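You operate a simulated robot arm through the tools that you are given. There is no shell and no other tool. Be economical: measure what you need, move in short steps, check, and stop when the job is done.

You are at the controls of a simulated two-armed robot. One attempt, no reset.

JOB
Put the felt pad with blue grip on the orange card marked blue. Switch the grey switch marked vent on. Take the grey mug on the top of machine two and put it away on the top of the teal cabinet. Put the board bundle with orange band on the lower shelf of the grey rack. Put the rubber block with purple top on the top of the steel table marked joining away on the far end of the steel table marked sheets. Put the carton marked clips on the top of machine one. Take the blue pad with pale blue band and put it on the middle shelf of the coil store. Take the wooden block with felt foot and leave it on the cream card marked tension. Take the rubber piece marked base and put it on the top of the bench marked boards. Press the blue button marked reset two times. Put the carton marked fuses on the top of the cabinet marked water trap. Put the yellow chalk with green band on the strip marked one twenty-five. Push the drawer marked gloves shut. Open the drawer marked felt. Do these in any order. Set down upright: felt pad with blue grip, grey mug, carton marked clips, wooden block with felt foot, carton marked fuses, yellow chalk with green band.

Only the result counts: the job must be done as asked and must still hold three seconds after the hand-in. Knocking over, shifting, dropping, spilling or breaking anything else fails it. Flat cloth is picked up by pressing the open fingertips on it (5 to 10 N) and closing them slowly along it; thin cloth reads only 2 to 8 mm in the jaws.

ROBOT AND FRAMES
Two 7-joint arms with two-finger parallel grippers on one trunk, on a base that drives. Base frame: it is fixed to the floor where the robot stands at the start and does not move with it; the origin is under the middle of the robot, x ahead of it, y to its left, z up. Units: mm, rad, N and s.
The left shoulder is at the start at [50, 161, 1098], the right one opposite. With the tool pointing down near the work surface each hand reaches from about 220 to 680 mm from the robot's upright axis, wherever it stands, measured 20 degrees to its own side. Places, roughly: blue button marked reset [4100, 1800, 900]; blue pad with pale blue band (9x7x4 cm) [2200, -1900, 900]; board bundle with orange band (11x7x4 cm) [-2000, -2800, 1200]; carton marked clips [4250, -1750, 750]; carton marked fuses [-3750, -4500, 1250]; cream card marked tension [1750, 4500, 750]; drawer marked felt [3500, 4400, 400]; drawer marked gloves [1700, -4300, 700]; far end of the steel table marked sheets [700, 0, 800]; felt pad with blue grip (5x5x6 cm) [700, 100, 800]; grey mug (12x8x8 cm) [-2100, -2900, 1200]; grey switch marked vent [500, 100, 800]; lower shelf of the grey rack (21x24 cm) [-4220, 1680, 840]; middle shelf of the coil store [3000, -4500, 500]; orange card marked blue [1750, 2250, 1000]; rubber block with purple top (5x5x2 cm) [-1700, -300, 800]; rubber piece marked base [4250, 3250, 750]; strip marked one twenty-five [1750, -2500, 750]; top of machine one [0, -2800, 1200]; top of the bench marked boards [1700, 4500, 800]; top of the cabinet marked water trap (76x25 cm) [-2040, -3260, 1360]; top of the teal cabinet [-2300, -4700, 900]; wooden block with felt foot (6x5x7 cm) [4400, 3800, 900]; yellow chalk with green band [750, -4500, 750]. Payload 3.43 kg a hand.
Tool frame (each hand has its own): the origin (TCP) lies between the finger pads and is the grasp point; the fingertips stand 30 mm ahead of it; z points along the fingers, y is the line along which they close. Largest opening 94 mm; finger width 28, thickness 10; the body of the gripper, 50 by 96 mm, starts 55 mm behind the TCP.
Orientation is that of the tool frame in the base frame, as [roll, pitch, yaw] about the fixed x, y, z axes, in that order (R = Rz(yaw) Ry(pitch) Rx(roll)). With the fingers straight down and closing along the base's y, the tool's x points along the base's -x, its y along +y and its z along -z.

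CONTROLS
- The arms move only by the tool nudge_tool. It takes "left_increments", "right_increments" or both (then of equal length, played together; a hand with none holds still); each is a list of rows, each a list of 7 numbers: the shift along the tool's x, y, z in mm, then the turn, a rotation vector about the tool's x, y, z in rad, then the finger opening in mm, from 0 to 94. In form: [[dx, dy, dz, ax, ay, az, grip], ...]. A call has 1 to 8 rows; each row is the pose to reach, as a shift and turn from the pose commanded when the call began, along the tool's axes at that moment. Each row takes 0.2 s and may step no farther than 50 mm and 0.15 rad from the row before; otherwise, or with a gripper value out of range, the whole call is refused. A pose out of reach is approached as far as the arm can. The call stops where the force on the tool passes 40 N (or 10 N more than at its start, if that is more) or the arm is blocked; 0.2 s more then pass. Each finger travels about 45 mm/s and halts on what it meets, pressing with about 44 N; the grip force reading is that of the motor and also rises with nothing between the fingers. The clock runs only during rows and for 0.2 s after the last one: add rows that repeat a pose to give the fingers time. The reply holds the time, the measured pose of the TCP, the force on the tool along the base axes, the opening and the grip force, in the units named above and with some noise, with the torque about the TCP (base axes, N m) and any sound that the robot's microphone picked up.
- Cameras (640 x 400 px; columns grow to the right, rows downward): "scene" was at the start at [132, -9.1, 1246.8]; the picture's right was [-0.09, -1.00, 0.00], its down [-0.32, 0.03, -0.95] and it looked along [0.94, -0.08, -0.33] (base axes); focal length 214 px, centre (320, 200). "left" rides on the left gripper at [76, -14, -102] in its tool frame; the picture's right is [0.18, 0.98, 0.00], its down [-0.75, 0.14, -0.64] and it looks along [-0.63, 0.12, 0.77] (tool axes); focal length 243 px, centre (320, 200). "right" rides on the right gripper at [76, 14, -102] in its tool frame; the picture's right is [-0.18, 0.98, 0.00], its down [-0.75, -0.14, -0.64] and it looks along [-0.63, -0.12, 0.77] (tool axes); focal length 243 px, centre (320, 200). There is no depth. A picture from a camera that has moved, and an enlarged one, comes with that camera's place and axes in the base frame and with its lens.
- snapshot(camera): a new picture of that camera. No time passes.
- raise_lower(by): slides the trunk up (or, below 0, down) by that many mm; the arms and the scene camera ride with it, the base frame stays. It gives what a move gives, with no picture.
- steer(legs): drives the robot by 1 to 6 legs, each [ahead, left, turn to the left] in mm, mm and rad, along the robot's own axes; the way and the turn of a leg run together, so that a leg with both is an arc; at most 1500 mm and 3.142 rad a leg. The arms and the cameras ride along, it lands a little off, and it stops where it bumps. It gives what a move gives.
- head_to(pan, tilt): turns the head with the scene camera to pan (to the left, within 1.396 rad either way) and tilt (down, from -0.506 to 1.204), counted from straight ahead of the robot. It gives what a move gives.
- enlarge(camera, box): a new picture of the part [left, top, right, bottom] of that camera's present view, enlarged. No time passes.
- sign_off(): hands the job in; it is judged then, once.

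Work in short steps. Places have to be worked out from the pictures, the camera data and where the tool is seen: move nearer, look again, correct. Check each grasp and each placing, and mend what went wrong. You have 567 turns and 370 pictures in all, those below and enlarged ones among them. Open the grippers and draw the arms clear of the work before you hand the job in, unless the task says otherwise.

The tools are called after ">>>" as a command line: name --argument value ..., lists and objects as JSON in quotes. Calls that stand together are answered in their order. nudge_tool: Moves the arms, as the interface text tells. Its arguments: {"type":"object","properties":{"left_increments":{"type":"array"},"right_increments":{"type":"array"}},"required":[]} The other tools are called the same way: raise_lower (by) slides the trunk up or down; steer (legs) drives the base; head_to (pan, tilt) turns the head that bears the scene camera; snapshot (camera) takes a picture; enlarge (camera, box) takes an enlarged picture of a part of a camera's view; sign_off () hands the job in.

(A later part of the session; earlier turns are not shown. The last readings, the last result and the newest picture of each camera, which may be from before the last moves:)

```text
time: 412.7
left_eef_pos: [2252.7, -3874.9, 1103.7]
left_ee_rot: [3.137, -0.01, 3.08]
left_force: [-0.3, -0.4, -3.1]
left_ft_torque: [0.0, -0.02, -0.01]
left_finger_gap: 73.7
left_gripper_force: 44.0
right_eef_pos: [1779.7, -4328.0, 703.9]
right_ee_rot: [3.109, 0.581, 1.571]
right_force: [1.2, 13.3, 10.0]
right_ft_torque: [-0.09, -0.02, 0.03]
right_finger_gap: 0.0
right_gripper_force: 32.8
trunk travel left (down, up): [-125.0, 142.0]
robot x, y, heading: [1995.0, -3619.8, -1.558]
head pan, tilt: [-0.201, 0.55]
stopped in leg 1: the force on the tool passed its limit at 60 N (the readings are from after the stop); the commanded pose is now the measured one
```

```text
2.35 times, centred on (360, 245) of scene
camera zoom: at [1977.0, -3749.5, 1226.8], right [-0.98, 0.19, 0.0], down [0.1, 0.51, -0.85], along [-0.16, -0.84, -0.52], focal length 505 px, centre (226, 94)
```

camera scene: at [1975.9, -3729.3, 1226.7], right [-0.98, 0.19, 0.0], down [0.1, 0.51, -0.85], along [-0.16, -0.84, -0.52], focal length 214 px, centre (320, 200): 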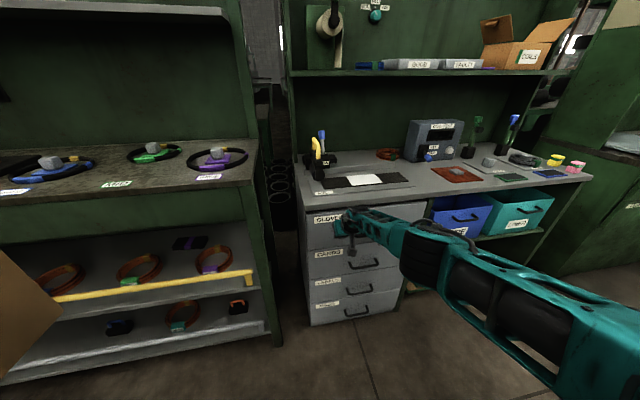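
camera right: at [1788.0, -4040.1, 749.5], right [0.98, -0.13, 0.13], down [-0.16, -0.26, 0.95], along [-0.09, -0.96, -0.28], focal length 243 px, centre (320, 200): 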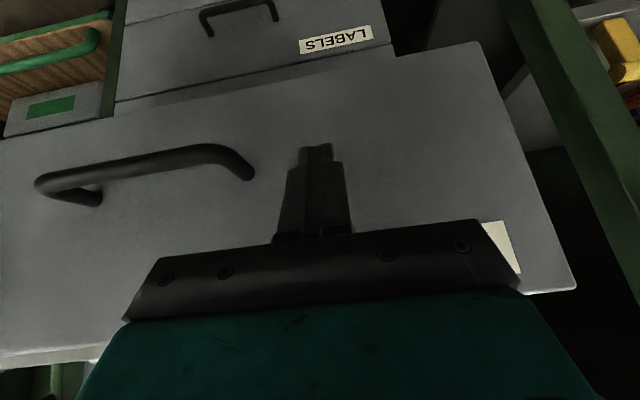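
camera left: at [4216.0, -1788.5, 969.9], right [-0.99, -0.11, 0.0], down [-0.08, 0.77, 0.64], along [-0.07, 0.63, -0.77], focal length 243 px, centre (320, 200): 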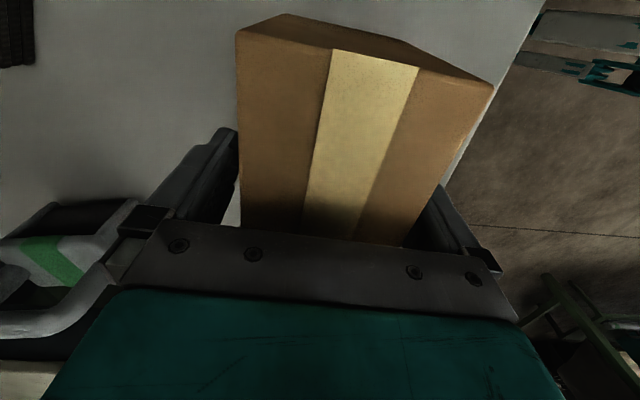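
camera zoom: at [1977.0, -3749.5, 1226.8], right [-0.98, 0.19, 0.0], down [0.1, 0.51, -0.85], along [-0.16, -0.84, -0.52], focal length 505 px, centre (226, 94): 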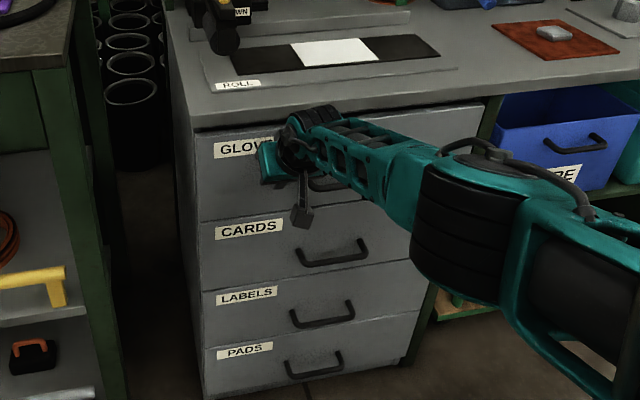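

Resistance at 60 N: the drawer is home. I withdraw the hand, untilt and raise.

>>> nudge_tool --right_increments '[[33, 0, -23, 0, 0, 0, 0], [66, 0, -45, 0, 0, 0, 0], [99, 0, -68, 0, 0.08, 0, 30], [125, 0, -95, 0, 0.18, 0, 60], [140, 0, -130, 0, 0.3, 0, 60], [135, 0, -170, 0, 0.42, 0, 60], [125, 0, -210, 0, 0.52, 0, 60], [115, 0, -250, 0, 0.6, 0, 60]]'

>>> snapshot --camera "scene"

```text
time: 414.5
left_eef_pos: [2252.1, -3875.5, 1104.3]
left_ee_rot: [3.138, -0.01, 3.081]
left_force: [0.1, 0.0, -1.6]
left_ft_torque: [-0.03, -0.01, 0.01]
left_finger_gap: 73.9
left_gripper_force: 44.2
right_eef_pos: [1774.3, -4094.4, 848.9]
right_ee_rot: [3.113, -0.023, 1.59]
right_force: [-0.3, 0.2, -0.1]
right_ft_torque: [-0.02, -0.01, 0.02]
right_finger_gap: 60.1
right_gripper_force: 0.1
trunk travel left (down, up): [-125.0, 142.0]
robot x, y, heading: [1993.0, -3624.0, -1.556]
head pan, tilt: [-0.201, 0.55]
```

```text
178 pictures are left
camera scene: at [1976.9, -3750.7, 1226.7], right [-0.98, 0.19, 0.0], down [0.1, 0.51, -0.85], along [-0.16, -0.84, -0.52], focal length 214 px, centre (320, 200)
```

scene: 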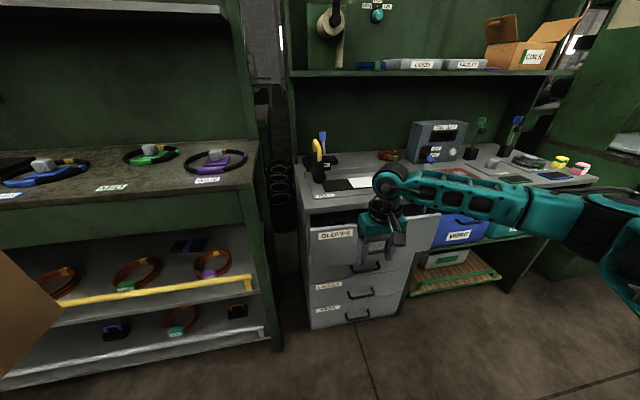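

The drawer seems to have come out again with the hand. I look closely.

>>> enlarge --camera "scene" --box '[280, 160, 460, 330]'

>>> snapshot --camera "right"

```text
2.35 times, centred on (370, 245) of scene
camera zoom: at [1976.9, -3750.7, 1226.7], right [-0.98, 0.19, 0.0], down [0.1, 0.51, -0.85], along [-0.16, -0.84, -0.52], focal length 505 px, centre (202, 94)
```

zoom: 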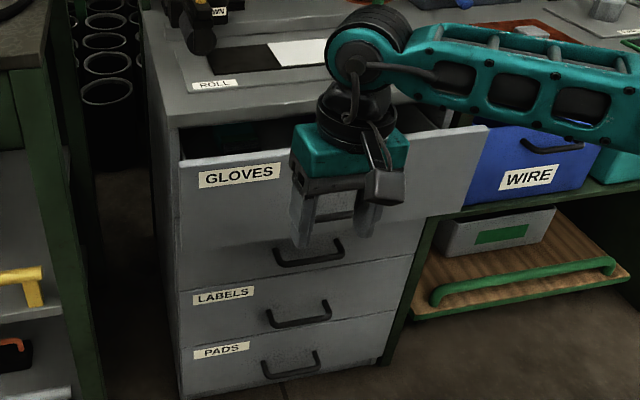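

```text
176 pictures are left
camera right: at [1783.4, -4019.1, 954.6], right [0.99, -0.16, 0.02], down [-0.14, -0.77, 0.62], along [-0.08, -0.62, -0.78], focal length 243 px, centre (320, 200)
```

right: 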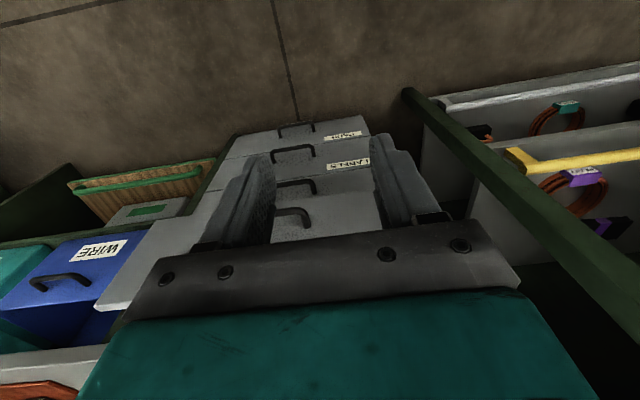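

It got pulled back ~50 mm. I close the fist, re-tilt, and push again a bit further from the handle (x≈1803).

>>> nudge_tool --right_increments '[[0, 7, 30, 0, -0.12, 0, 0], [-10, 14, 60, 0, -0.24, 0, 0], [-25, 22, 95, 0, -0.36, 0, 0], [-45, 28, 125, 0, -0.48, 0, 0], [-60, 30, 144, 0, -0.6, 0, 0], [-60, 30, 144, 0, -0.6, 0, 0]]'

>>> snapshot --camera "right"

```text
time: 415.9
left_eef_pos: [2252.2, -3875.7, 1103.4]
left_ee_rot: [3.139, -0.012, 3.081]
left_force: [0.3, -0.5, -2.4]
left_ft_torque: [0.01, 0.01, 0.01]
left_finger_gap: 73.9
left_gripper_force: 44.3
right_eef_pos: [1806.7, -4155.7, 705.2]
right_ee_rot: [3.109, 0.579, 1.571]
right_force: [-0.1, -0.5, 0.1]
right_ft_torque: [0.0, 0.01, -0.02]
right_finger_gap: 0.2
right_gripper_force: 32.4
trunk travel left (down, up): [-125.0, 142.0]
robot x, y, heading: [1990.7, -3617.3, -1.555]
head pan, tilt: [-0.201, 0.55]
```

```text
175 pictures are left
camera right: at [1816.8, -4034.8, 750.5], right [0.98, -0.14, 0.13], down [-0.16, -0.28, 0.95], along [-0.09, -0.95, -0.3], focal length 243 px, centre (320, 200)
```

right: 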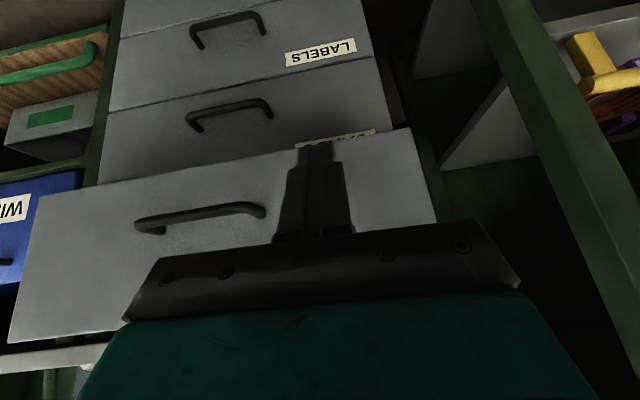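

>>> nudge_tool --right_increments '[[-33, 0, 23, 0, 0, 0, 0], [-66, 0, 45, 0, 0, 0, 0], [-92, 0, 62, 0, 0, 0, 0], [-112, 0, 76, 0, 0, 0, 0], [-132, 0, 90, 0, 0, 0, 0], [-142, 0, 96, 0, 0, 0, 0], [-152, 0, 103, 0, 0, 0, 0]]'

>>> steer --legs '[[18, 0, 0]]'

>>> enlarge --camera "scene" --box '[280, 160, 460, 330]'

```text
time: 417.5
left_eef_pos: [2251.8, -3876.7, 1101.9]
left_ee_rot: [3.138, -0.01, 3.081]
left_force: [0.4, 0.2, -1.5]
left_ft_torque: [0.05, 0.03, 0.04]
left_finger_gap: 73.9
left_gripper_force: 44.4
right_eef_pos: [1805.2, -4325.2, 698.9]
right_ee_rot: [3.108, 0.582, 1.571]
right_force: [-0.6, 0.3, 0.1]
right_ft_torque: [-0.02, 0.0, 0.01]
right_finger_gap: 0.1
right_gripper_force: 33.4
right hand out of reach, approached as far as the arm can: row 7
trunk travel left (down, up): [-125.0, 142.0]
robot x, y, heading: [1992.8, -3623.5, -1.56]
head pan, tilt: [-0.201, 0.55]
```

```text
time: 418.3
left_eef_pos: [2250.9, -3882.0, 1103.2]
left_ee_rot: [3.136, -0.01, 3.081]
left_force: [-0.6, -0.4, -2.0]
left_ft_torque: [0.01, 0.01, 0.01]
left_finger_gap: 73.7
left_gripper_force: 44.3
right_eef_pos: [1806.3, -4328.0, 698.9]
right_ee_rot: [3.108, 0.57, 1.57]
right_force: [0.5, 7.2, 4.0]
right_ft_torque: [0.05, 0.02, -0.01]
right_finger_gap: 0.0
right_gripper_force: 32.7
trunk travel left (down, up): [-125.0, 142.0]
robot x, y, heading: [1996.8, -3627.6, -1.558]
head pan, tilt: [-0.201, 0.55]
stopped in leg 1: the force on the tool passed its limit at 91 N (the readings are from after the stop); the commanded pose is now the measured one
```

```text
2.35 times, centred on (370, 245) of scene
camera zoom: at [1976.9, -3756.8, 1226.7], right [-0.98, 0.19, 0.0], down [0.1, 0.51, -0.85], along [-0.16, -0.84, -0.52], focal length 505 px, centre (202, 94)
```

zoom: 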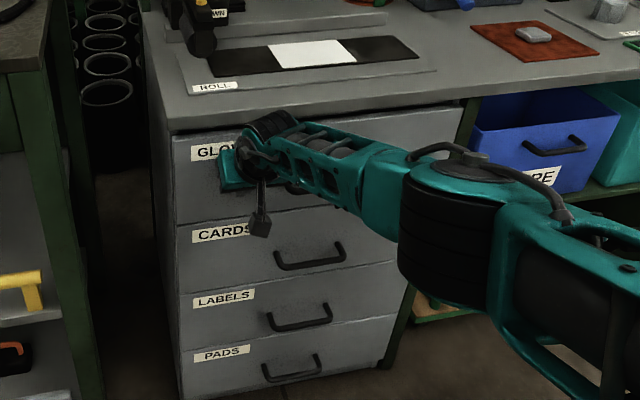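

Shut again. This time I back straight out with the base, without raising the hand.

>>> steer --legs '[[-30, 0, 0]]'

>>> enlarge --camera "scene" --box '[280, 160, 460, 330]'

```text
time: 419.1
left_eef_pos: [2251.7, -3852.7, 1103.4]
left_ee_rot: [3.135, -0.009, 3.08]
left_force: [-0.4, 0.5, -2.3]
left_ft_torque: [-0.02, -0.02, -0.01]
left_finger_gap: 74.0
left_gripper_force: 44.0
right_eef_pos: [1806.5, -4299.0, 698.3]
right_ee_rot: [3.107, 0.569, 1.567]
right_force: [0.0, 0.8, 0.2]
right_ft_torque: [0.01, 0.02, -0.02]
right_finger_gap: 0.1
right_gripper_force: 32.7
trunk travel left (down, up): [-125.0, 142.0]
robot x, y, heading: [1996.2, -3596.5, -1.562]
head pan, tilt: [-0.201, 0.55]
```

```text
2.35 times, centred on (370, 245) of scene
camera zoom: at [1976.4, -3727.8, 1226.8], right [-0.98, 0.19, 0.0], down [0.1, 0.51, -0.85], along [-0.16, -0.84, -0.52], focal length 505 px, centre (202, 94)
```

zoom: 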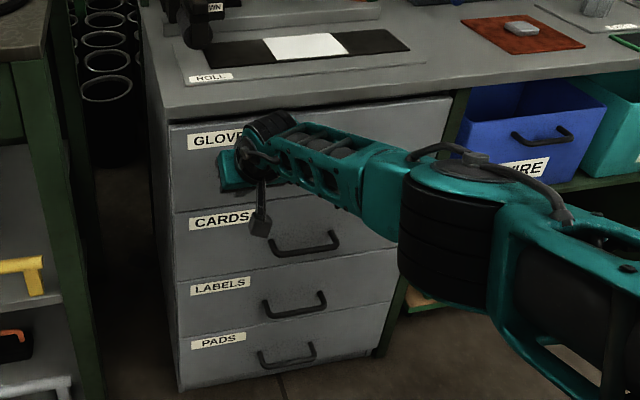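

Still shut. I back off further.

>>> steer --legs '[[-220, 0, 0]]'

>>> enlarge --camera "scene" --box '[260, 130, 440, 300]'

```text
time: 420.9
left_eef_pos: [2247.9, -3640.2, 1101.9]
left_ee_rot: [3.135, -0.011, 3.079]
left_force: [0.5, -0.4, -1.6]
left_ft_torque: [-0.04, -0.03, 0.01]
left_finger_gap: 74.0
left_gripper_force: 44.1
right_eef_pos: [1801.2, -4086.1, 697.7]
right_ee_rot: [3.108, 0.567, 1.567]
right_force: [0.2, -0.6, -0.4]
right_ft_torque: [-0.01, 0.0, 0.05]
right_finger_gap: 0.2
right_gripper_force: 33.2
trunk travel left (down, up): [-125.0, 142.0]
robot x, y, heading: [1992.6, -3386.0, -1.563]
head pan, tilt: [-0.201, 0.55]
stopped in leg 1: the robot was blocked; the commanded pose is now the measured one
```

```text
2.35 times, centred on (350, 215) of scene
camera zoom: at [1974.0, -3514.8, 1226.6], right [-0.98, 0.19, 0.0], down [0.1, 0.51, -0.85], along [-0.16, -0.84, -0.52], focal length 505 px, centre (249, 165)
```

zoom: 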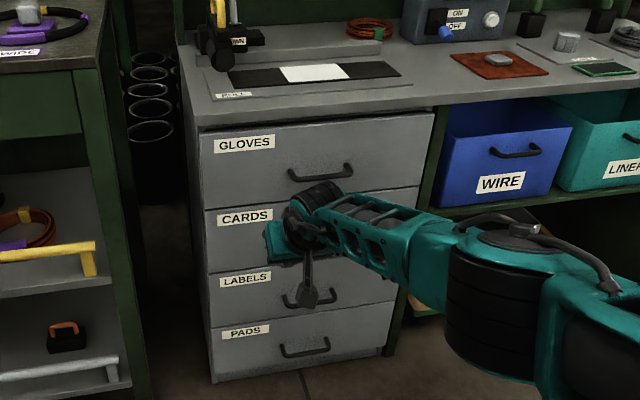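

GLOVES is shut. I raise/untilt the right hand, move off the table behind, and go along to the chalk near [750,-4500].

>>> nudge_tool --right_increments '[[0, 0, -30, 0, 0.1, 0, 60], [-5, 0, -70, 0, 0.2, 0, 60], [-15, 0, -110, 0, 0.3, 0, 60], [-28, 0, -150, 0, 0.4, 0, 60], [-45, 0, -185, 0, 0.5, 0, 60], [-60, 0, -220, 0, 0.57, 0, 60], [-80, 0, -250, 0, 0.57, 0, 60]]'

>>> steer --legs '[[200, 0, 0], [0, -900, 0]]'

>>> head_to --pan -0.3 --tilt 0.3

>>> snapshot --camera "scene"

```text
time: 422.5
left_eef_pos: [2247.5, -3639.7, 1104.5]
left_ee_rot: [3.135, -0.01, 3.078]
left_force: [0.0, 0.3, -2.2]
left_ft_torque: [0.0, 0.02, -0.02]
left_finger_gap: 73.8
left_gripper_force: 43.8
right_eef_pos: [1792.3, -4016.5, 951.4]
right_ee_rot: [3.113, -0.003, 1.584]
right_force: [0.1, -0.6, 0.3]
right_ft_torque: [0.0, 0.01, -0.02]
right_finger_gap: 59.9
right_gripper_force: 0.0
trunk travel left (down, up): [-125.0, 142.0]
robot x, y, heading: [1994.0, -3384.5, -1.561]
head pan, tilt: [-0.201, 0.55]
```

```text
time: 431.9
left_eef_pos: [1352.2, -3844.5, 1103.7]
left_ee_rot: [3.138, -0.011, 3.062]
left_force: [-0.9, -0.1, -2.9]
left_ft_torque: [0.02, -0.07, 0.05]
left_finger_gap: 73.8
left_gripper_force: 44.2
right_eef_pos: [890.6, -4215.0, 950.8]
right_ee_rot: [3.113, -0.002, 1.569]
right_force: [-0.2, -0.1, -0.5]
right_ft_torque: [-0.04, 0.03, -0.01]
right_finger_gap: 60.1
right_gripper_force: 0.0
trunk travel left (down, up): [-125.0, 142.0]
robot x, y, heading: [1101.5, -3591.3, -1.581]
head pan, tilt: [-0.201, 0.55]
```

```text
time: 432.7
left_eef_pos: [1351.6, -3844.3, 1103.3]
left_ee_rot: [3.136, -0.011, 3.061]
left_force: [-0.2, 0.5, -2.5]
left_ft_torque: [0.01, 0.01, -0.02]
left_finger_gap: 73.8
left_gripper_force: 44.1
right_eef_pos: [891.3, -4214.2, 952.1]
right_ee_rot: [3.114, -0.001, 1.569]
right_force: [-0.2, -0.7, 0.3]
right_ft_torque: [-0.03, 0.02, -0.03]
right_finger_gap: 60.1
right_gripper_force: 0.0
trunk travel left (down, up): [-125.0, 142.0]
robot x, y, heading: [1101.3, -3584.9, -1.577]
head pan, tilt: [-0.3, 0.3]
```

```text
171 pictures are left
camera scene: at [1070.6, -3716.2, 1249.6], right [-0.95, 0.3, 0.0], down [0.09, 0.28, -0.96], along [-0.29, -0.91, -0.3], focal length 214 px, centre (320, 200)
```

scene: 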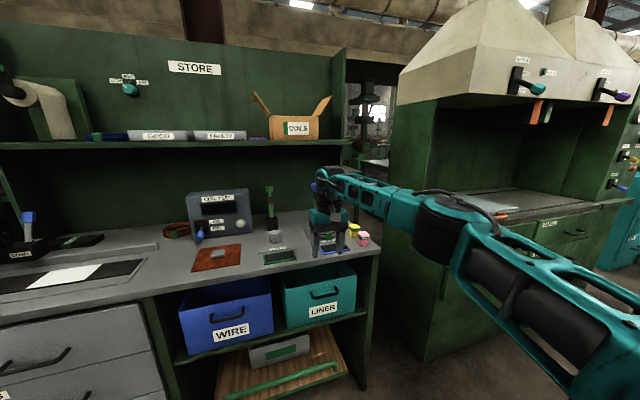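

The chalk pieces (yellow, pink) stand at the right end of the STORE bench near the hand. I zoom in from both cameras.

>>> enlarge --camera "scene" --box '[290, 180, 410, 270]'

>>> snapshot --camera "right"

```text
4.44 times, centred on (350, 225) of scene
camera zoom: at [1070.6, -3716.2, 1249.6], right [-0.95, 0.3, 0.0], down [0.09, 0.28, -0.96], along [-0.29, -0.91, -0.3], focal length 953 px, centre (187, 89)
```

zoom: 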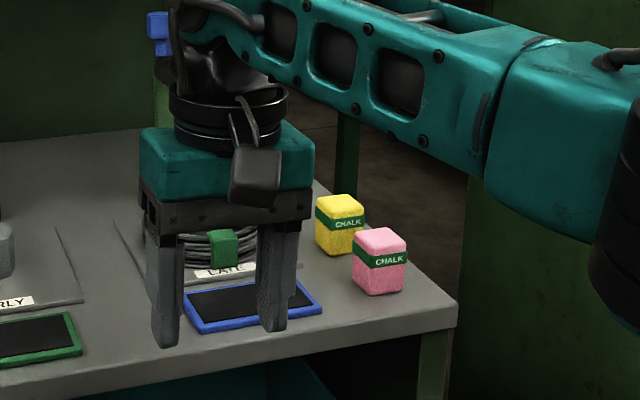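

```text
169 pictures are left
camera right: at [901.7, -4138.5, 1056.0], right [0.98, -0.19, 0.03], down [-0.16, -0.75, 0.64], along [-0.1, -0.63, -0.77], focal length 243 px, centre (320, 200)
```

right: 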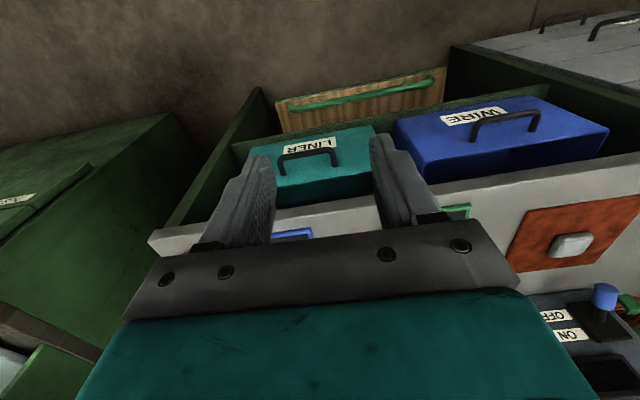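

Yellow chalk with green band is around [696,-4434]. I raise and retract the right hand first, then drive closer.

>>> nudge_tool --right_increments '[[20, 0, -40, 0, 0, 0, 80], [50, 0, -75, 0, 0, 0, 80], [85, 0, -100, 0, 0, 0, 80], [120, 0, -110, 0, 0, 0, 80], [150, 0, -110, 0, 0, 0, 80]]'

>>> steer --legs '[[200, -230, 0]]'

>>> head_to --pan -0.3 --tilt 0.5

>>> snapshot --camera "scene"

>>> snapshot --camera "right"

```text
time: 433.9
left_eef_pos: [1352.3, -3844.4, 1102.8]
left_ee_rot: [3.137, -0.011, 3.06]
left_force: [-0.7, 0.4, -1.8]
left_ft_torque: [0.0, -0.02, 0.02]
left_finger_gap: 73.7
left_gripper_force: 44.1
right_eef_pos: [887.4, -4063.3, 1060.6]
right_ee_rot: [3.113, 0.001, 1.566]
right_force: [0.5, 0.7, 0.6]
right_ft_torque: [-0.01, 0.02, -0.03]
right_finger_gap: 79.7
right_gripper_force: 0.1
trunk travel left (down, up): [-125.0, 142.0]
robot x, y, heading: [1103.0, -3584.4, -1.577]
head pan, tilt: [-0.3, 0.3]
```

```text
time: 436.5
left_eef_pos: [1129.2, -4042.3, 1103.2]
left_ee_rot: [3.135, -0.011, 3.068]
left_force: [0.0, 0.1, -1.2]
left_ft_torque: [0.02, 0.0, 0.04]
left_finger_gap: 73.8
left_gripper_force: 44.0
right_eef_pos: [665.5, -4263.4, 1061.6]
right_ee_rot: [3.114, -0.002, 1.576]
right_force: [-0.2, 0.1, -0.4]
right_ft_torque: [-0.01, -0.02, -0.01]
right_finger_gap: 79.9
right_gripper_force: 0.1
trunk travel left (down, up): [-125.0, 142.0]
robot x, y, heading: [872.2, -3784.5, -1.569]
head pan, tilt: [-0.3, 0.3]
```

```text
time: 437.2
left_eef_pos: [1129.4, -4041.8, 1102.8]
left_ee_rot: [3.136, -0.011, 3.068]
left_force: [-0.7, 0.5, -1.9]
left_ft_torque: [0.0, 0.01, -0.01]
left_finger_gap: 74.2
left_gripper_force: 43.8
right_eef_pos: [664.9, -4265.3, 1060.0]
right_ee_rot: [3.114, -0.003, 1.576]
right_force: [-0.3, 0.5, -0.6]
right_ft_torque: [0.0, 0.02, 0.02]
right_finger_gap: 80.2
right_gripper_force: 0.2
trunk travel left (down, up): [-125.0, 142.0]
robot x, y, heading: [872.0, -3787.6, -1.572]
head pan, tilt: [-0.3, 0.499]
```

```text
168 pictures are left
camera scene: at [846.8, -3912.6, 1231.3], right [-0.95, 0.3, 0.0], down [0.14, 0.46, -0.88], along [-0.26, -0.84, -0.48], focal length 214 px, centre (320, 200)
```

scene: 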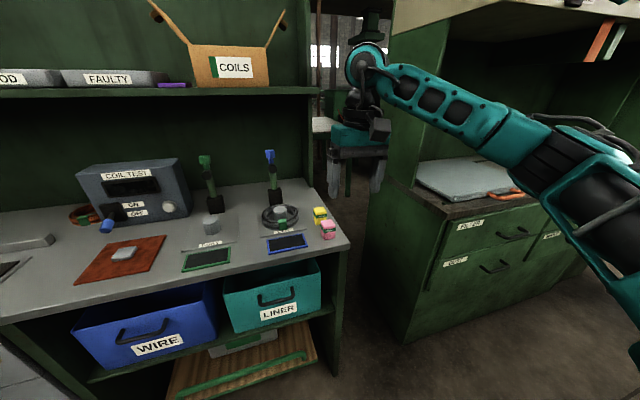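

```text
167 pictures are left
camera right: at [675.9, -4188.1, 1165.5], right [0.98, -0.18, 0.03], down [-0.16, -0.76, 0.64], along [-0.09, -0.63, -0.77], focal length 243 px, centre (320, 200)
```

right: 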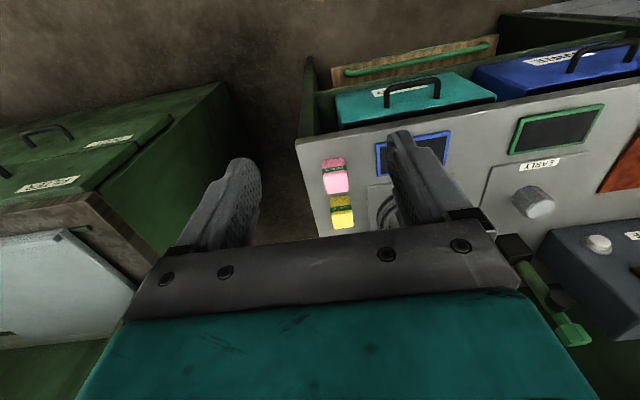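

Yellow chalk fixed at [672,-4472,857], with the pink one just in front. I drive 115 mm ahead and lower the trunk 60 for reach.

>>> steer --legs '[[115, 15, 0]]'

>>> raise_lower --by -60

>>> snapshot --camera "right"

>>> snapshot --camera "scene"

```text
time: 438.4
left_eef_pos: [1144.4, -4155.4, 1103.3]
left_ee_rot: [3.135, -0.011, 3.068]
left_force: [-0.8, -0.1, -1.8]
left_ft_torque: [-0.01, 0.01, 0.05]
left_finger_gap: 74.1
left_gripper_force: 43.8
right_eef_pos: [680.5, -4378.8, 1061.2]
right_ee_rot: [3.114, -0.004, 1.577]
right_force: [-0.5, -0.4, 0.6]
right_ft_torque: [0.01, 0.02, 0.01]
right_finger_gap: 80.2
right_gripper_force: 0.1
trunk travel left (down, up): [-125.0, 142.0]
robot x, y, heading: [887.5, -3899.0, -1.569]
head pan, tilt: [-0.3, 0.499]
```

```text
time: 439.4
left_eef_pos: [1144.9, -4155.1, 1043.7]
left_ee_rot: [3.135, -0.011, 3.069]
left_force: [1.2, 0.2, -2.0]
left_ft_torque: [-0.03, -0.02, 0.02]
left_finger_gap: 73.8
left_gripper_force: 43.7
right_eef_pos: [681.4, -4378.4, 1001.7]
right_ee_rot: [3.114, -0.002, 1.577]
right_force: [-0.2, -0.2, -0.6]
right_ft_torque: [-0.02, -0.01, -0.03]
right_finger_gap: 80.1
right_gripper_force: 0.0
trunk travel left (down, up): [-65.0, 202.0]
robot x, y, heading: [891.2, -3896.5, -1.57]
head pan, tilt: [-0.3, 0.499]
```

```text
166 pictures are left
camera right: at [690.9, -4301.3, 1105.6], right [0.98, -0.18, 0.03], down [-0.15, -0.76, 0.64], along [-0.09, -0.63, -0.77], focal length 243 px, centre (320, 200)
```

right: 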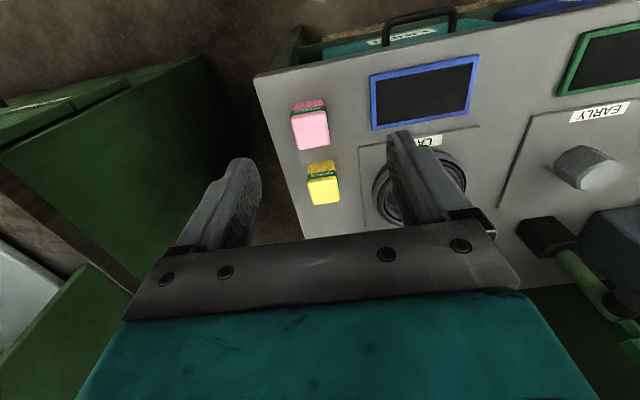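

```text
165 pictures are left
camera scene: at [861.6, -4025.8, 1171.3], right [-0.96, 0.3, 0.0], down [0.14, 0.46, -0.88], along [-0.26, -0.84, -0.48], focal length 214 px, centre (320, 200)
```

scene: 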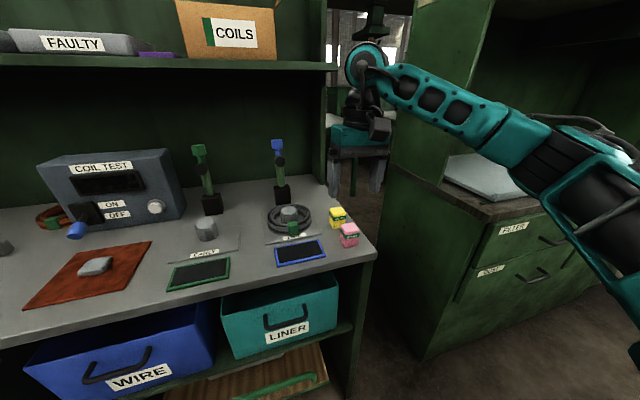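

I move above the yellow chalk (jaws 80) at z≈910 and look.

>>> nudge_tool --right_increments '[[-35, -4, 15, 0, 0, 0, 80], [-70, -8, 40, 0, 0, 0, 80], [-100, -11, 70, 0, 0, 0, 80], [-100, -11, 92, 0, 0, 0, 80]]'

>>> snapshot --camera "right"

```text
time: 440.4
left_eef_pos: [1143.7, -4155.5, 1043.0]
left_ee_rot: [3.135, -0.012, 3.068]
left_force: [0.8, -0.5, -1.8]
left_ft_torque: [0.03, -0.05, -0.01]
left_finger_gap: 74.0
left_gripper_force: 43.8
right_eef_pos: [672.5, -4476.5, 906.7]
right_ee_rot: [3.114, -0.003, 1.576]
right_force: [-0.8, -0.2, 1.3]
right_ft_torque: [0.05, 0.02, -0.01]
right_finger_gap: 79.7
right_gripper_force: 0.0
trunk travel left (down, up): [-65.0, 202.0]
robot x, y, heading: [889.2, -3898.1, -1.568]
head pan, tilt: [-0.3, 0.499]
```

```text
164 pictures are left
camera right: at [682.6, -4401.0, 1011.4], right [0.98, -0.18, 0.03], down [-0.15, -0.76, 0.64], along [-0.09, -0.63, -0.77], focal length 243 px, centre (320, 200)
```

right: 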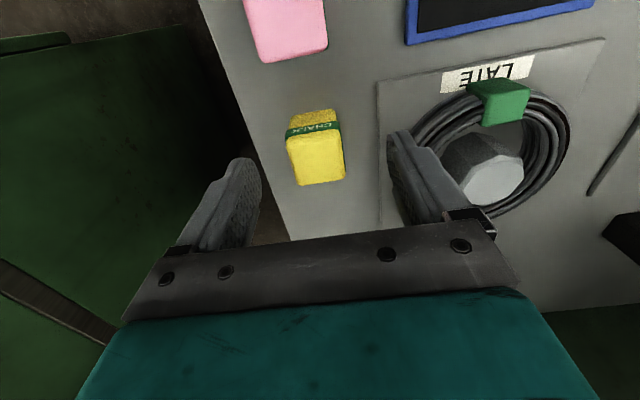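

Good alignment. I narrow to 64 mm, shift 5 mm back, and descend to TCP z≈864.

>>> nudge_tool --right_increments '[[-5, -2, 5, 0, 0, 0, 64], [-5, -2, 20, 0, 0, 0, 64], [-5, -2, 33, 0, 0, 0, 64], [-5, -2, 42, 0, 0, 0, 64]]'

>>> snapshot --camera "right"

```text
time: 441.4
left_eef_pos: [1144.1, -4154.8, 1043.0]
left_ee_rot: [3.133, -0.011, 3.068]
left_force: [0.4, 0.6, -2.0]
left_ft_torque: [0.01, -0.01, -0.01]
left_finger_gap: 74.1
left_gripper_force: 44.2
right_eef_pos: [672.4, -4483.0, 865.7]
right_ee_rot: [3.114, -0.002, 1.577]
right_force: [-0.6, -0.1, -0.2]
right_ft_torque: [0.0, 0.04, 0.0]
right_finger_gap: 64.1
right_gripper_force: 0.0
trunk travel left (down, up): [-65.0, 202.0]
robot x, y, heading: [887.0, -3896.6, -1.571]
head pan, tilt: [-0.3, 0.499]
```

```text
163 pictures are left
camera right: at [682.5, -4406.7, 970.7], right [0.98, -0.18, 0.03], down [-0.15, -0.76, 0.64], along [-0.09, -0.63, -0.77], focal length 243 px, centre (320, 200)
```

right: 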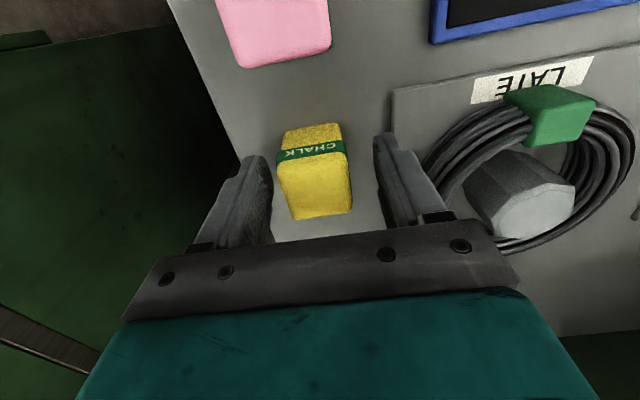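

>>> nudge_tool --right_increments '[[0, 0, 3, 0, 0, 0, 50], [0, 0, 3, 0, 0, 0, 38], [0, 0, 3, 0, 0, 0, 25], [0, 0, 3, 0, 0, 0, 20], [0, 0, 3, 0, 0, 0, 20]]'

>>> nudge_tool --right_increments '[[0, 0, -20, 0, 0, 0, 20], [0, 0, -60, 0, 0, 0, 20], [0, 0, -100, 0, 0, 0, 20]]'

>>> snapshot --camera "right"

```text
time: 442.6
left_eef_pos: [1143.1, -4154.8, 1043.0]
left_ee_rot: [3.137, -0.011, 3.07]
left_force: [0.2, 0.1, -2.1]
left_ft_torque: [0.04, -0.01, 0.02]
left_finger_gap: 74.0
left_gripper_force: 44.2
right_eef_pos: [672.3, -4481.8, 863.8]
right_ee_rot: [3.114, -0.002, 1.576]
right_force: [-0.5, 0.7, -0.1]
right_ft_torque: [-0.03, 0.04, -0.01]
right_finger_gap: 39.6
right_gripper_force: 44.4
trunk travel left (down, up): [-65.0, 202.0]
robot x, y, heading: [892.1, -3898.4, -1.568]
head pan, tilt: [-0.3, 0.499]
```

```text
time: 443.4
left_eef_pos: [1144.9, -4154.4, 1044.4]
left_ee_rot: [3.139, -0.01, 3.067]
left_force: [0.2, 0.1, -1.5]
left_ft_torque: [-0.01, -0.01, 0.03]
left_finger_gap: 73.9
left_gripper_force: 43.6
right_eef_pos: [669.8, -4482.1, 963.3]
right_ee_rot: [3.115, -0.003, 1.576]
right_force: [-0.3, -0.1, -0.3]
right_ft_torque: [-0.01, -0.04, -0.01]
right_finger_gap: 39.8
right_gripper_force: 43.9
trunk travel left (down, up): [-65.0, 202.0]
robot x, y, heading: [887.8, -3900.7, -1.572]
head pan, tilt: [-0.3, 0.499]
```

```text
162 pictures are left
camera right: at [679.5, -4406.2, 1067.3], right [0.98, -0.18, 0.03], down [-0.16, -0.76, 0.64], along [-0.09, -0.63, -0.77], focal length 243 px, centre (320, 200)
```

right: 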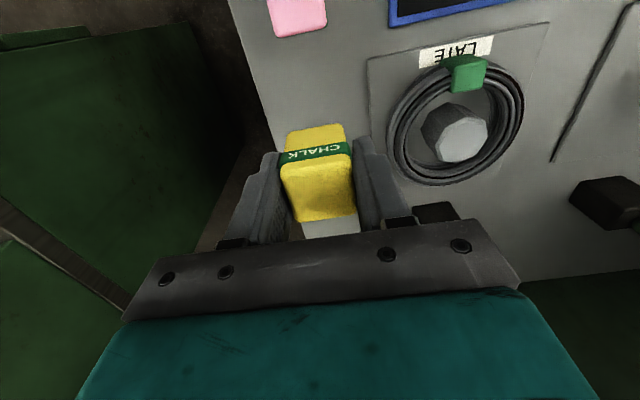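

Chalk held (40 mm). I retract, back off, raise the trunk, and turn to face +x to look at the SORTING table's other end.

>>> nudge_tool --right_increments '[[30, 0, -30, 0, 0, 0, 20], [65, 3, -55, 0, 0, 0, 20], [105, 6, -75, 0, 0, 0, 20], [145, 9, -90, 0, 0, 0, 20], [180, 12, -95, 0, 0, 0, 20]]'

>>> steer --legs '[[-320, 0, 0], [0, 0, 1.57]]'

>>> raise_lower --by 60

>>> head_to --pan 0.5 --tilt 0.25

>>> snapshot --camera "scene"

```text
time: 444.6
left_eef_pos: [1143.6, -4154.9, 1044.1]
left_ee_rot: [3.137, -0.011, 3.069]
left_force: [0.4, 0.8, -1.0]
left_ft_torque: [0.03, 0.04, 0.01]
left_finger_gap: 73.9
left_gripper_force: 44.1
right_eef_pos: [675.4, -4302.9, 1059.9]
right_ee_rot: [3.113, -0.001, 1.578]
right_force: [-0.6, -0.3, -1.2]
right_ft_torque: [0.0, 0.02, -0.01]
right_finger_gap: 39.4
right_gripper_force: 44.2
trunk travel left (down, up): [-65.0, 202.0]
robot x, y, heading: [890.1, -3899.7, -1.571]
head pan, tilt: [-0.3, 0.499]
```

```text
time: 450.6
left_eef_pos: [1137.9, -3317.2, 1044.0]
left_ee_rot: [3.137, -0.01, -1.608]
left_force: [0.1, 0.4, -1.3]
left_ft_torque: [0.04, 0.02, 0.05]
left_finger_gap: 74.0
left_gripper_force: 43.8
right_eef_pos: [1302.7, -3779.3, 1060.3]
right_ee_rot: [3.114, -0.002, -3.105]
right_force: [0.2, 0.5, -1.0]
right_ft_torque: [0.03, 0.02, -0.01]
right_finger_gap: 39.6
right_gripper_force: 43.8
trunk travel left (down, up): [-65.0, 202.0]
robot x, y, heading: [887.1, -3584.6, 0.031]
head pan, tilt: [-0.3, 0.499]
```

```text
time: 451.6
left_eef_pos: [1139.3, -3316.7, 1104.4]
left_ee_rot: [3.137, -0.01, -1.61]
left_force: [0.7, -0.1, -2.2]
left_ft_torque: [-0.01, 0.0, 0.0]
left_finger_gap: 73.8
left_gripper_force: 43.4
right_eef_pos: [1302.3, -3779.7, 1120.6]
right_ee_rot: [3.115, -0.003, -3.104]
right_force: [0.4, -0.1, -0.5]
right_ft_torque: [0.03, 0.02, 0.0]
right_finger_gap: 39.5
right_gripper_force: 44.0
trunk travel left (down, up): [-125.0, 142.0]
robot x, y, heading: [891.9, -3578.1, 0.037]
head pan, tilt: [-0.3, 0.499]
```

```text
time: 452.8
left_eef_pos: [1138.8, -3317.9, 1103.9]
left_ee_rot: [3.135, -0.009, -1.608]
left_force: [-0.4, 0.2, -2.7]
left_ft_torque: [-0.01, -0.01, 0.0]
left_finger_gap: 73.9
left_gripper_force: 43.7
right_eef_pos: [1302.5, -3780.1, 1119.2]
right_ee_rot: [3.114, -0.002, -3.102]
right_force: [0.0, 0.0, -1.2]
right_ft_torque: [-0.01, -0.02, -0.02]
right_finger_gap: 39.6
right_gripper_force: 43.6
trunk travel left (down, up): [-125.0, 142.0]
robot x, y, heading: [890.5, -3580.4, 0.036]
head pan, tilt: [0.499, 0.25]
```

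```text
161 pictures are left
camera scene: at [1010.1, -3532.1, 1254.4], right [0.51, -0.86, 0.0], down [-0.21, -0.13, -0.97], along [0.83, 0.49, -0.25], focal length 214 px, centre (320, 200)
```

scene: 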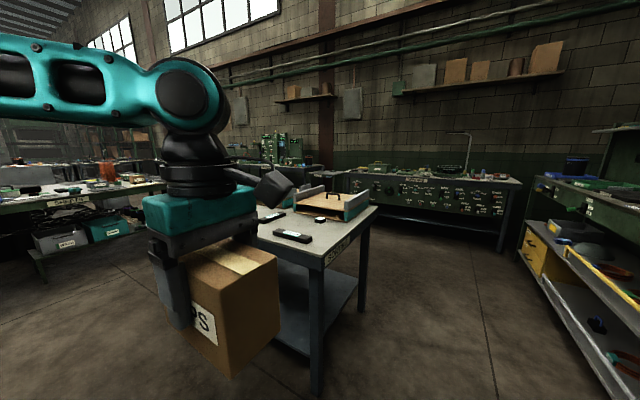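

The SORTING table spans x 1569–2404, y -3204–-1800. I drive to its -x end and look for the "125 mm" strip.

>>> steer --legs '[[0, 900, -0.036], [230, 0, 0]]'

>>> head_to --pan 0.0 --tilt 0.4

>>> snapshot --camera "scene"

```text
time: 462.3
left_eef_pos: [1371.6, -2439.0, 1102.9]
left_ee_rot: [3.136, -0.01, -1.664]
left_force: [0.6, 0.6, -1.5]
left_ft_torque: [0.02, 0.02, -0.03]
left_finger_gap: 73.7
left_gripper_force: 43.7
right_eef_pos: [1510.4, -2908.3, 1119.7]
right_ee_rot: [3.115, -0.004, 3.128]
right_force: [0.3, -0.7, -0.5]
right_ft_torque: [0.02, 0.02, 0.0]
right_finger_gap: 39.5
right_gripper_force: 44.6
trunk travel left (down, up): [-125.0, 142.0]
robot x, y, heading: [1108.0, -2688.0, -0.018]
head pan, tilt: [0.499, 0.25]
```

```text
time: 463.2
left_eef_pos: [1370.6, -2439.1, 1103.1]
left_ee_rot: [3.135, -0.011, -1.662]
left_force: [0.7, -0.6, -1.7]
left_ft_torque: [-0.01, 0.01, 0.03]
left_finger_gap: 74.0
left_gripper_force: 44.2
right_eef_pos: [1509.1, -2909.1, 1119.5]
right_ee_rot: [3.115, -0.001, 3.125]
right_force: [-1.1, 0.1, -0.7]
right_ft_torque: [0.01, -0.02, 0.03]
right_finger_gap: 39.7
right_gripper_force: 44.2
trunk travel left (down, up): [-125.0, 142.0]
robot x, y, heading: [1110.7, -2688.1, -0.021]
head pan, tilt: [0.0, 0.4]
```

```text
160 pictures are left
camera scene: at [1240.6, -2691.7, 1240.4], right [-0.02, -1.0, 0.0], down [-0.39, 0.01, -0.92], along [0.92, -0.02, -0.39], focal length 214 px, centre (320, 200)
```

scene: 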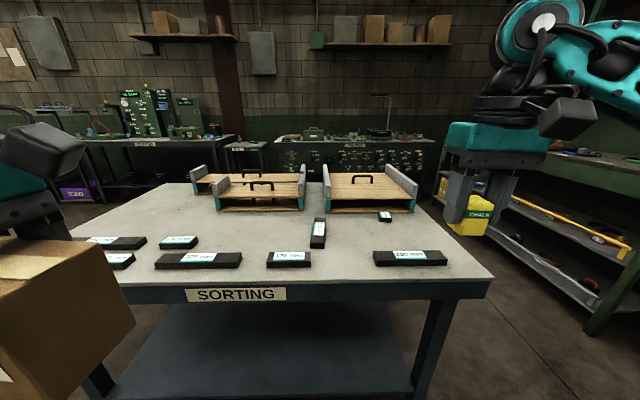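

>>> enlarge --camera "scene" --box '[130, 200, 330, 290]'

>>> enlarge --camera "scene" --box '[290, 190, 470, 280]'

```text
3.20 times, centred on (230, 245) of scene
camera zoom: at [1240.6, -2691.7, 1240.4], right [-0.02, -1.0, 0.0], down [-0.39, 0.01, -0.92], along [0.92, -0.02, -0.39], focal length 686 px, centre (608, 56)
```

zoom: 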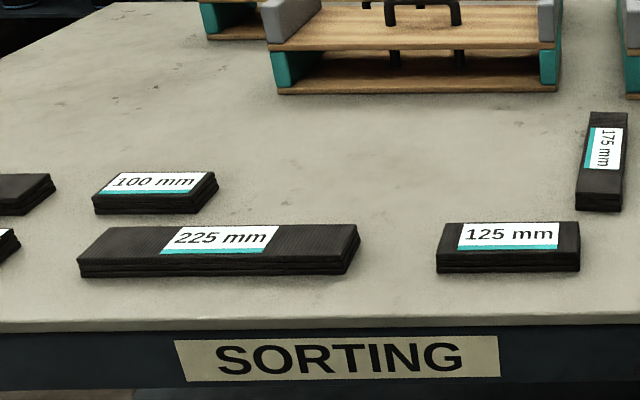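

```text
3.56 times, centred on (380, 235) of scene
camera zoom: at [1240.6, -2691.7, 1240.4], right [-0.02, -1.0, 0.0], down [-0.39, 0.01, -0.92], along [0.92, -0.02, -0.39], focal length 763 px, centre (107, 76)
```

zoom: 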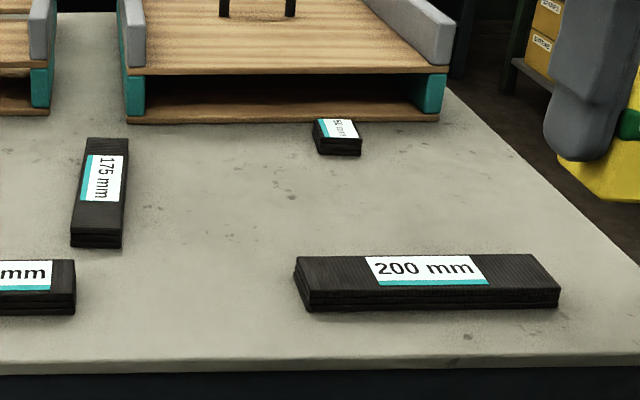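

Strip "125 mm": top centre about [1729,-2616,862], ~125×41 mm. I shift the base so it lies on the right-arm side and lower the trunk.

>>> steer --legs '[[50, 265, 0.02]]'

>>> raise_lower --by -60

>>> head_to --pan -0.2 --tilt 0.5

>>> snapshot --camera "right"

>>> snapshot --camera "scene"

```text
time: 466.1
left_eef_pos: [1421.5, -2175.7, 1103.5]
left_ee_rot: [3.136, -0.012, -1.649]
left_force: [0.0, -1.2, -0.9]
left_ft_torque: [-0.01, 0.04, -0.01]
left_finger_gap: 73.7
left_gripper_force: 44.3
right_eef_pos: [1566.7, -2643.2, 1119.3]
right_ee_rot: [3.114, -0.002, 3.141]
right_force: [0.7, -0.2, -1.0]
right_ft_torque: [0.02, 0.01, 0.01]
right_finger_gap: 39.6
right_gripper_force: 44.0
trunk travel left (down, up): [-125.0, 142.0]
robot x, y, heading: [1162.0, -2427.6, -0.004]
head pan, tilt: [0.0, 0.4]
```

```text
time: 467.1
left_eef_pos: [1420.7, -2174.9, 1043.8]
left_ee_rot: [3.137, -0.01, -1.65]
left_force: [0.0, 0.0, -2.6]
left_ft_torque: [-0.01, 0.01, -0.02]
left_finger_gap: 73.9
left_gripper_force: 43.6
right_eef_pos: [1565.5, -2643.6, 1060.4]
right_ee_rot: [3.114, -0.001, 3.141]
right_force: [0.4, -0.3, -1.3]
right_ft_torque: [0.0, -0.01, -0.01]
right_finger_gap: 39.6
right_gripper_force: 44.4
trunk travel left (down, up): [-65.0, 202.0]
robot x, y, heading: [1163.5, -2427.2, -0.009]
head pan, tilt: [0.0, 0.4]
```

```text
time: 467.9
left_eef_pos: [1420.6, -2175.4, 1043.4]
left_ee_rot: [3.135, -0.01, -1.65]
left_force: [-0.3, 0.5, -3.2]
left_ft_torque: [0.01, -0.01, -0.03]
left_finger_gap: 74.0
left_gripper_force: 43.9
right_eef_pos: [1566.8, -2643.4, 1059.8]
right_ee_rot: [3.113, -0.002, 3.141]
right_force: [0.1, 0.4, -1.6]
right_ft_torque: [-0.01, -0.01, 0.01]
right_finger_gap: 39.5
right_gripper_force: 43.9
trunk travel left (down, up): [-65.0, 202.0]
robot x, y, heading: [1164.6, -2427.3, -0.006]
head pan, tilt: [-0.201, 0.499]
```

```text
157 pictures are left
camera right: at [1489.9, -2632.0, 1164.1], right [0.18, 0.98, 0.03], down [0.76, -0.16, 0.64], along [0.63, -0.1, -0.77], focal length 243 px, centre (320, 200)
```

right: 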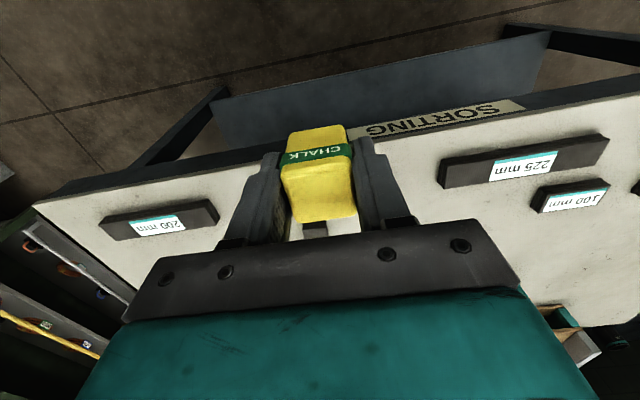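

```text
156 pictures are left
camera scene: at [1290.9, -2448.0, 1171.3], right [-0.2, -0.98, 0.0], down [-0.47, 0.1, -0.88], along [0.86, -0.18, -0.48], focal length 214 px, centre (320, 200)
```

scene: 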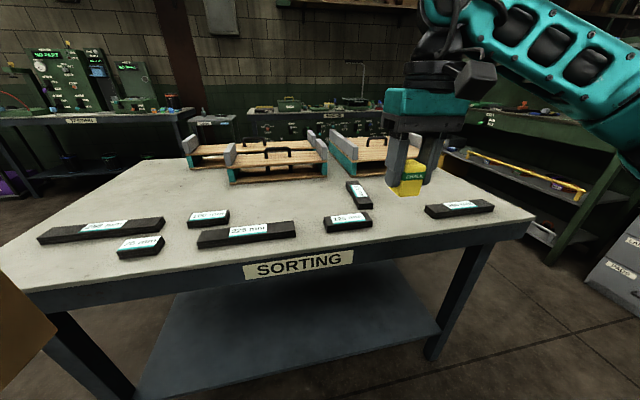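

I bring the chalk above the strip and then check with both cameras.

>>> nudge_tool --right_increments '[[-40, 7, 10, 0, 0, 0, 20], [-80, 14, 25, 0, 0, 0, 20], [-120, 21, 50, 0, 0, 0, 20], [-150, 27, 80, 0, 0, 0, 20], [-168, 29, 110, 0, 0, 0, 20]]'

>>> snapshot --camera "right"

>>> enlarge --camera "scene" --box '[300, 150, 420, 250]'

```text
time: 469.1
left_eef_pos: [1420.7, -2175.6, 1043.3]
left_ee_rot: [3.135, -0.012, -1.648]
left_force: [0.3, -0.3, -2.7]
left_ft_torque: [-0.01, -0.02, 0.0]
left_finger_gap: 73.9
left_gripper_force: 43.4
right_eef_pos: [1734.7, -2611.6, 948.9]
right_ee_rot: [3.114, -0.001, 3.141]
right_force: [0.8, 0.2, -0.1]
right_ft_torque: [-0.01, 0.01, 0.01]
right_finger_gap: 39.5
right_gripper_force: 44.5
trunk travel left (down, up): [-65.0, 202.0]
robot x, y, heading: [1162.5, -2426.8, -0.006]
head pan, tilt: [-0.201, 0.499]
```

```text
155 pictures are left
camera right: at [1657.8, -2599.8, 1053.8], right [0.18, 0.98, 0.03], down [0.75, -0.16, 0.64], along [0.63, -0.1, -0.77], focal length 243 px, centre (320, 200)
```

right: 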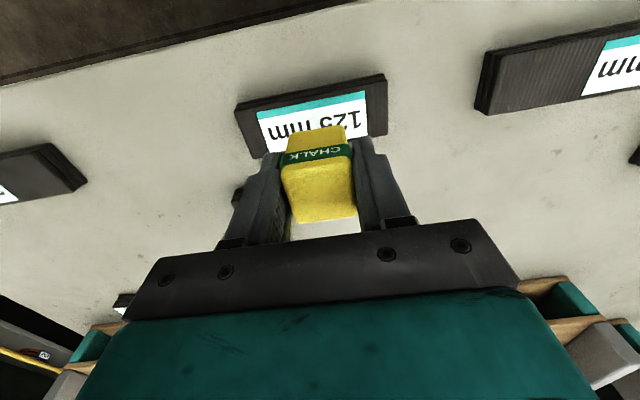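

```text
4.00 times, centred on (360, 200) of scene
camera zoom: at [1291.1, -2448.1, 1171.2], right [-0.2, -0.98, 0.0], down [-0.47, 0.1, -0.88], along [0.86, -0.18, -0.48], focal length 858 px, centre (160, 200)
```

zoom: 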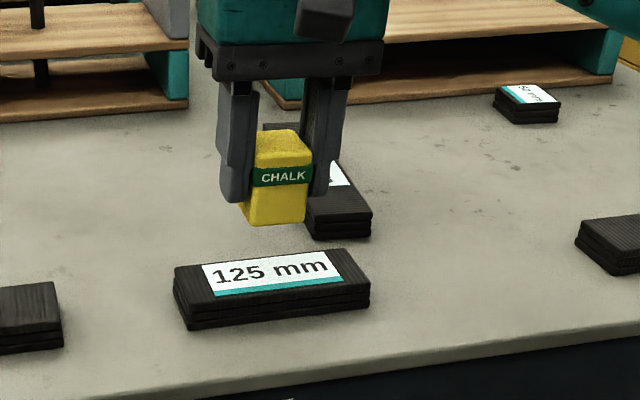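

Strip centre ≈[1738,-2616]. I trim 3 mm and lower toward contact.

>>> nudge_tool --right_increments '[[-3, -4, 15, 0, 0, 0, 20], [-3, -4, 30, 0, 0, 0, 20], [-3, -4, 40, 0, 0, 0, 20]]'

>>> snapshot --camera "right"

>>> enlarge --camera "scene" --box '[300, 170, 420, 250]'

```text
time: 469.9
left_eef_pos: [1421.5, -2175.3, 1043.5]
left_ee_rot: [3.135, -0.01, -1.647]
left_force: [0.6, 0.5, -2.3]
left_ft_torque: [-0.01, -0.03, -0.02]
left_finger_gap: 73.8
left_gripper_force: 44.2
right_eef_pos: [1737.9, -2612.7, 910.2]
right_ee_rot: [3.114, -0.002, 3.141]
right_force: [-0.4, 0.5, -0.7]
right_ft_torque: [-0.04, 0.0, -0.06]
right_finger_gap: 39.5
right_gripper_force: 43.7
trunk travel left (down, up): [-65.0, 202.0]
robot x, y, heading: [1159.0, -2429.8, -0.009]
head pan, tilt: [-0.201, 0.499]
```

```text
153 pictures are left
camera right: at [1661.0, -2602.2, 1013.8], right [0.18, 0.98, 0.03], down [0.75, -0.16, 0.64], along [0.63, -0.1, -0.77], focal length 243 px, centre (320, 200)
```

right: 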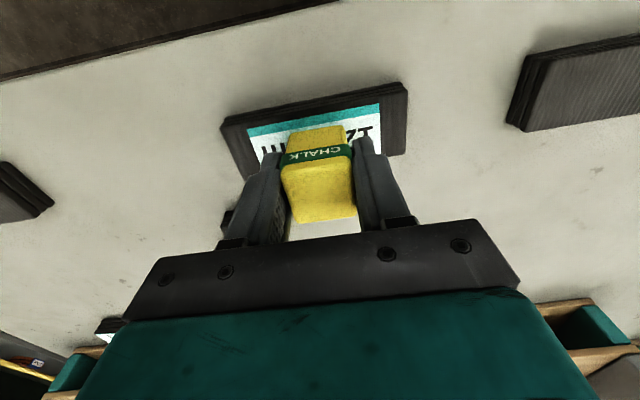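

```text
5.00 times, centred on (360, 210) of scene
camera zoom: at [1291.0, -2448.1, 1171.3], right [-0.2, -0.98, 0.0], down [-0.47, 0.1, -0.88], along [0.86, -0.18, -0.48], focal length 1072 px, centre (120, 150)
```

zoom: 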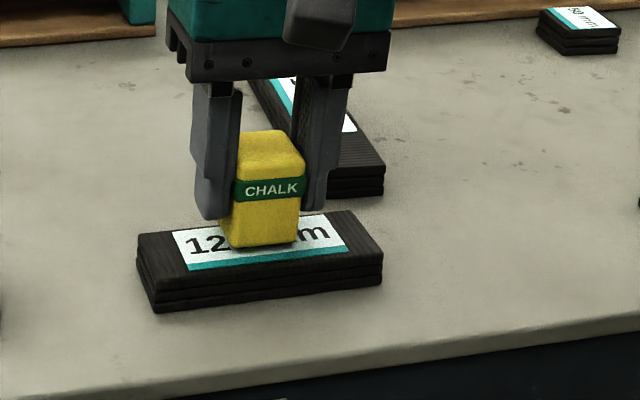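

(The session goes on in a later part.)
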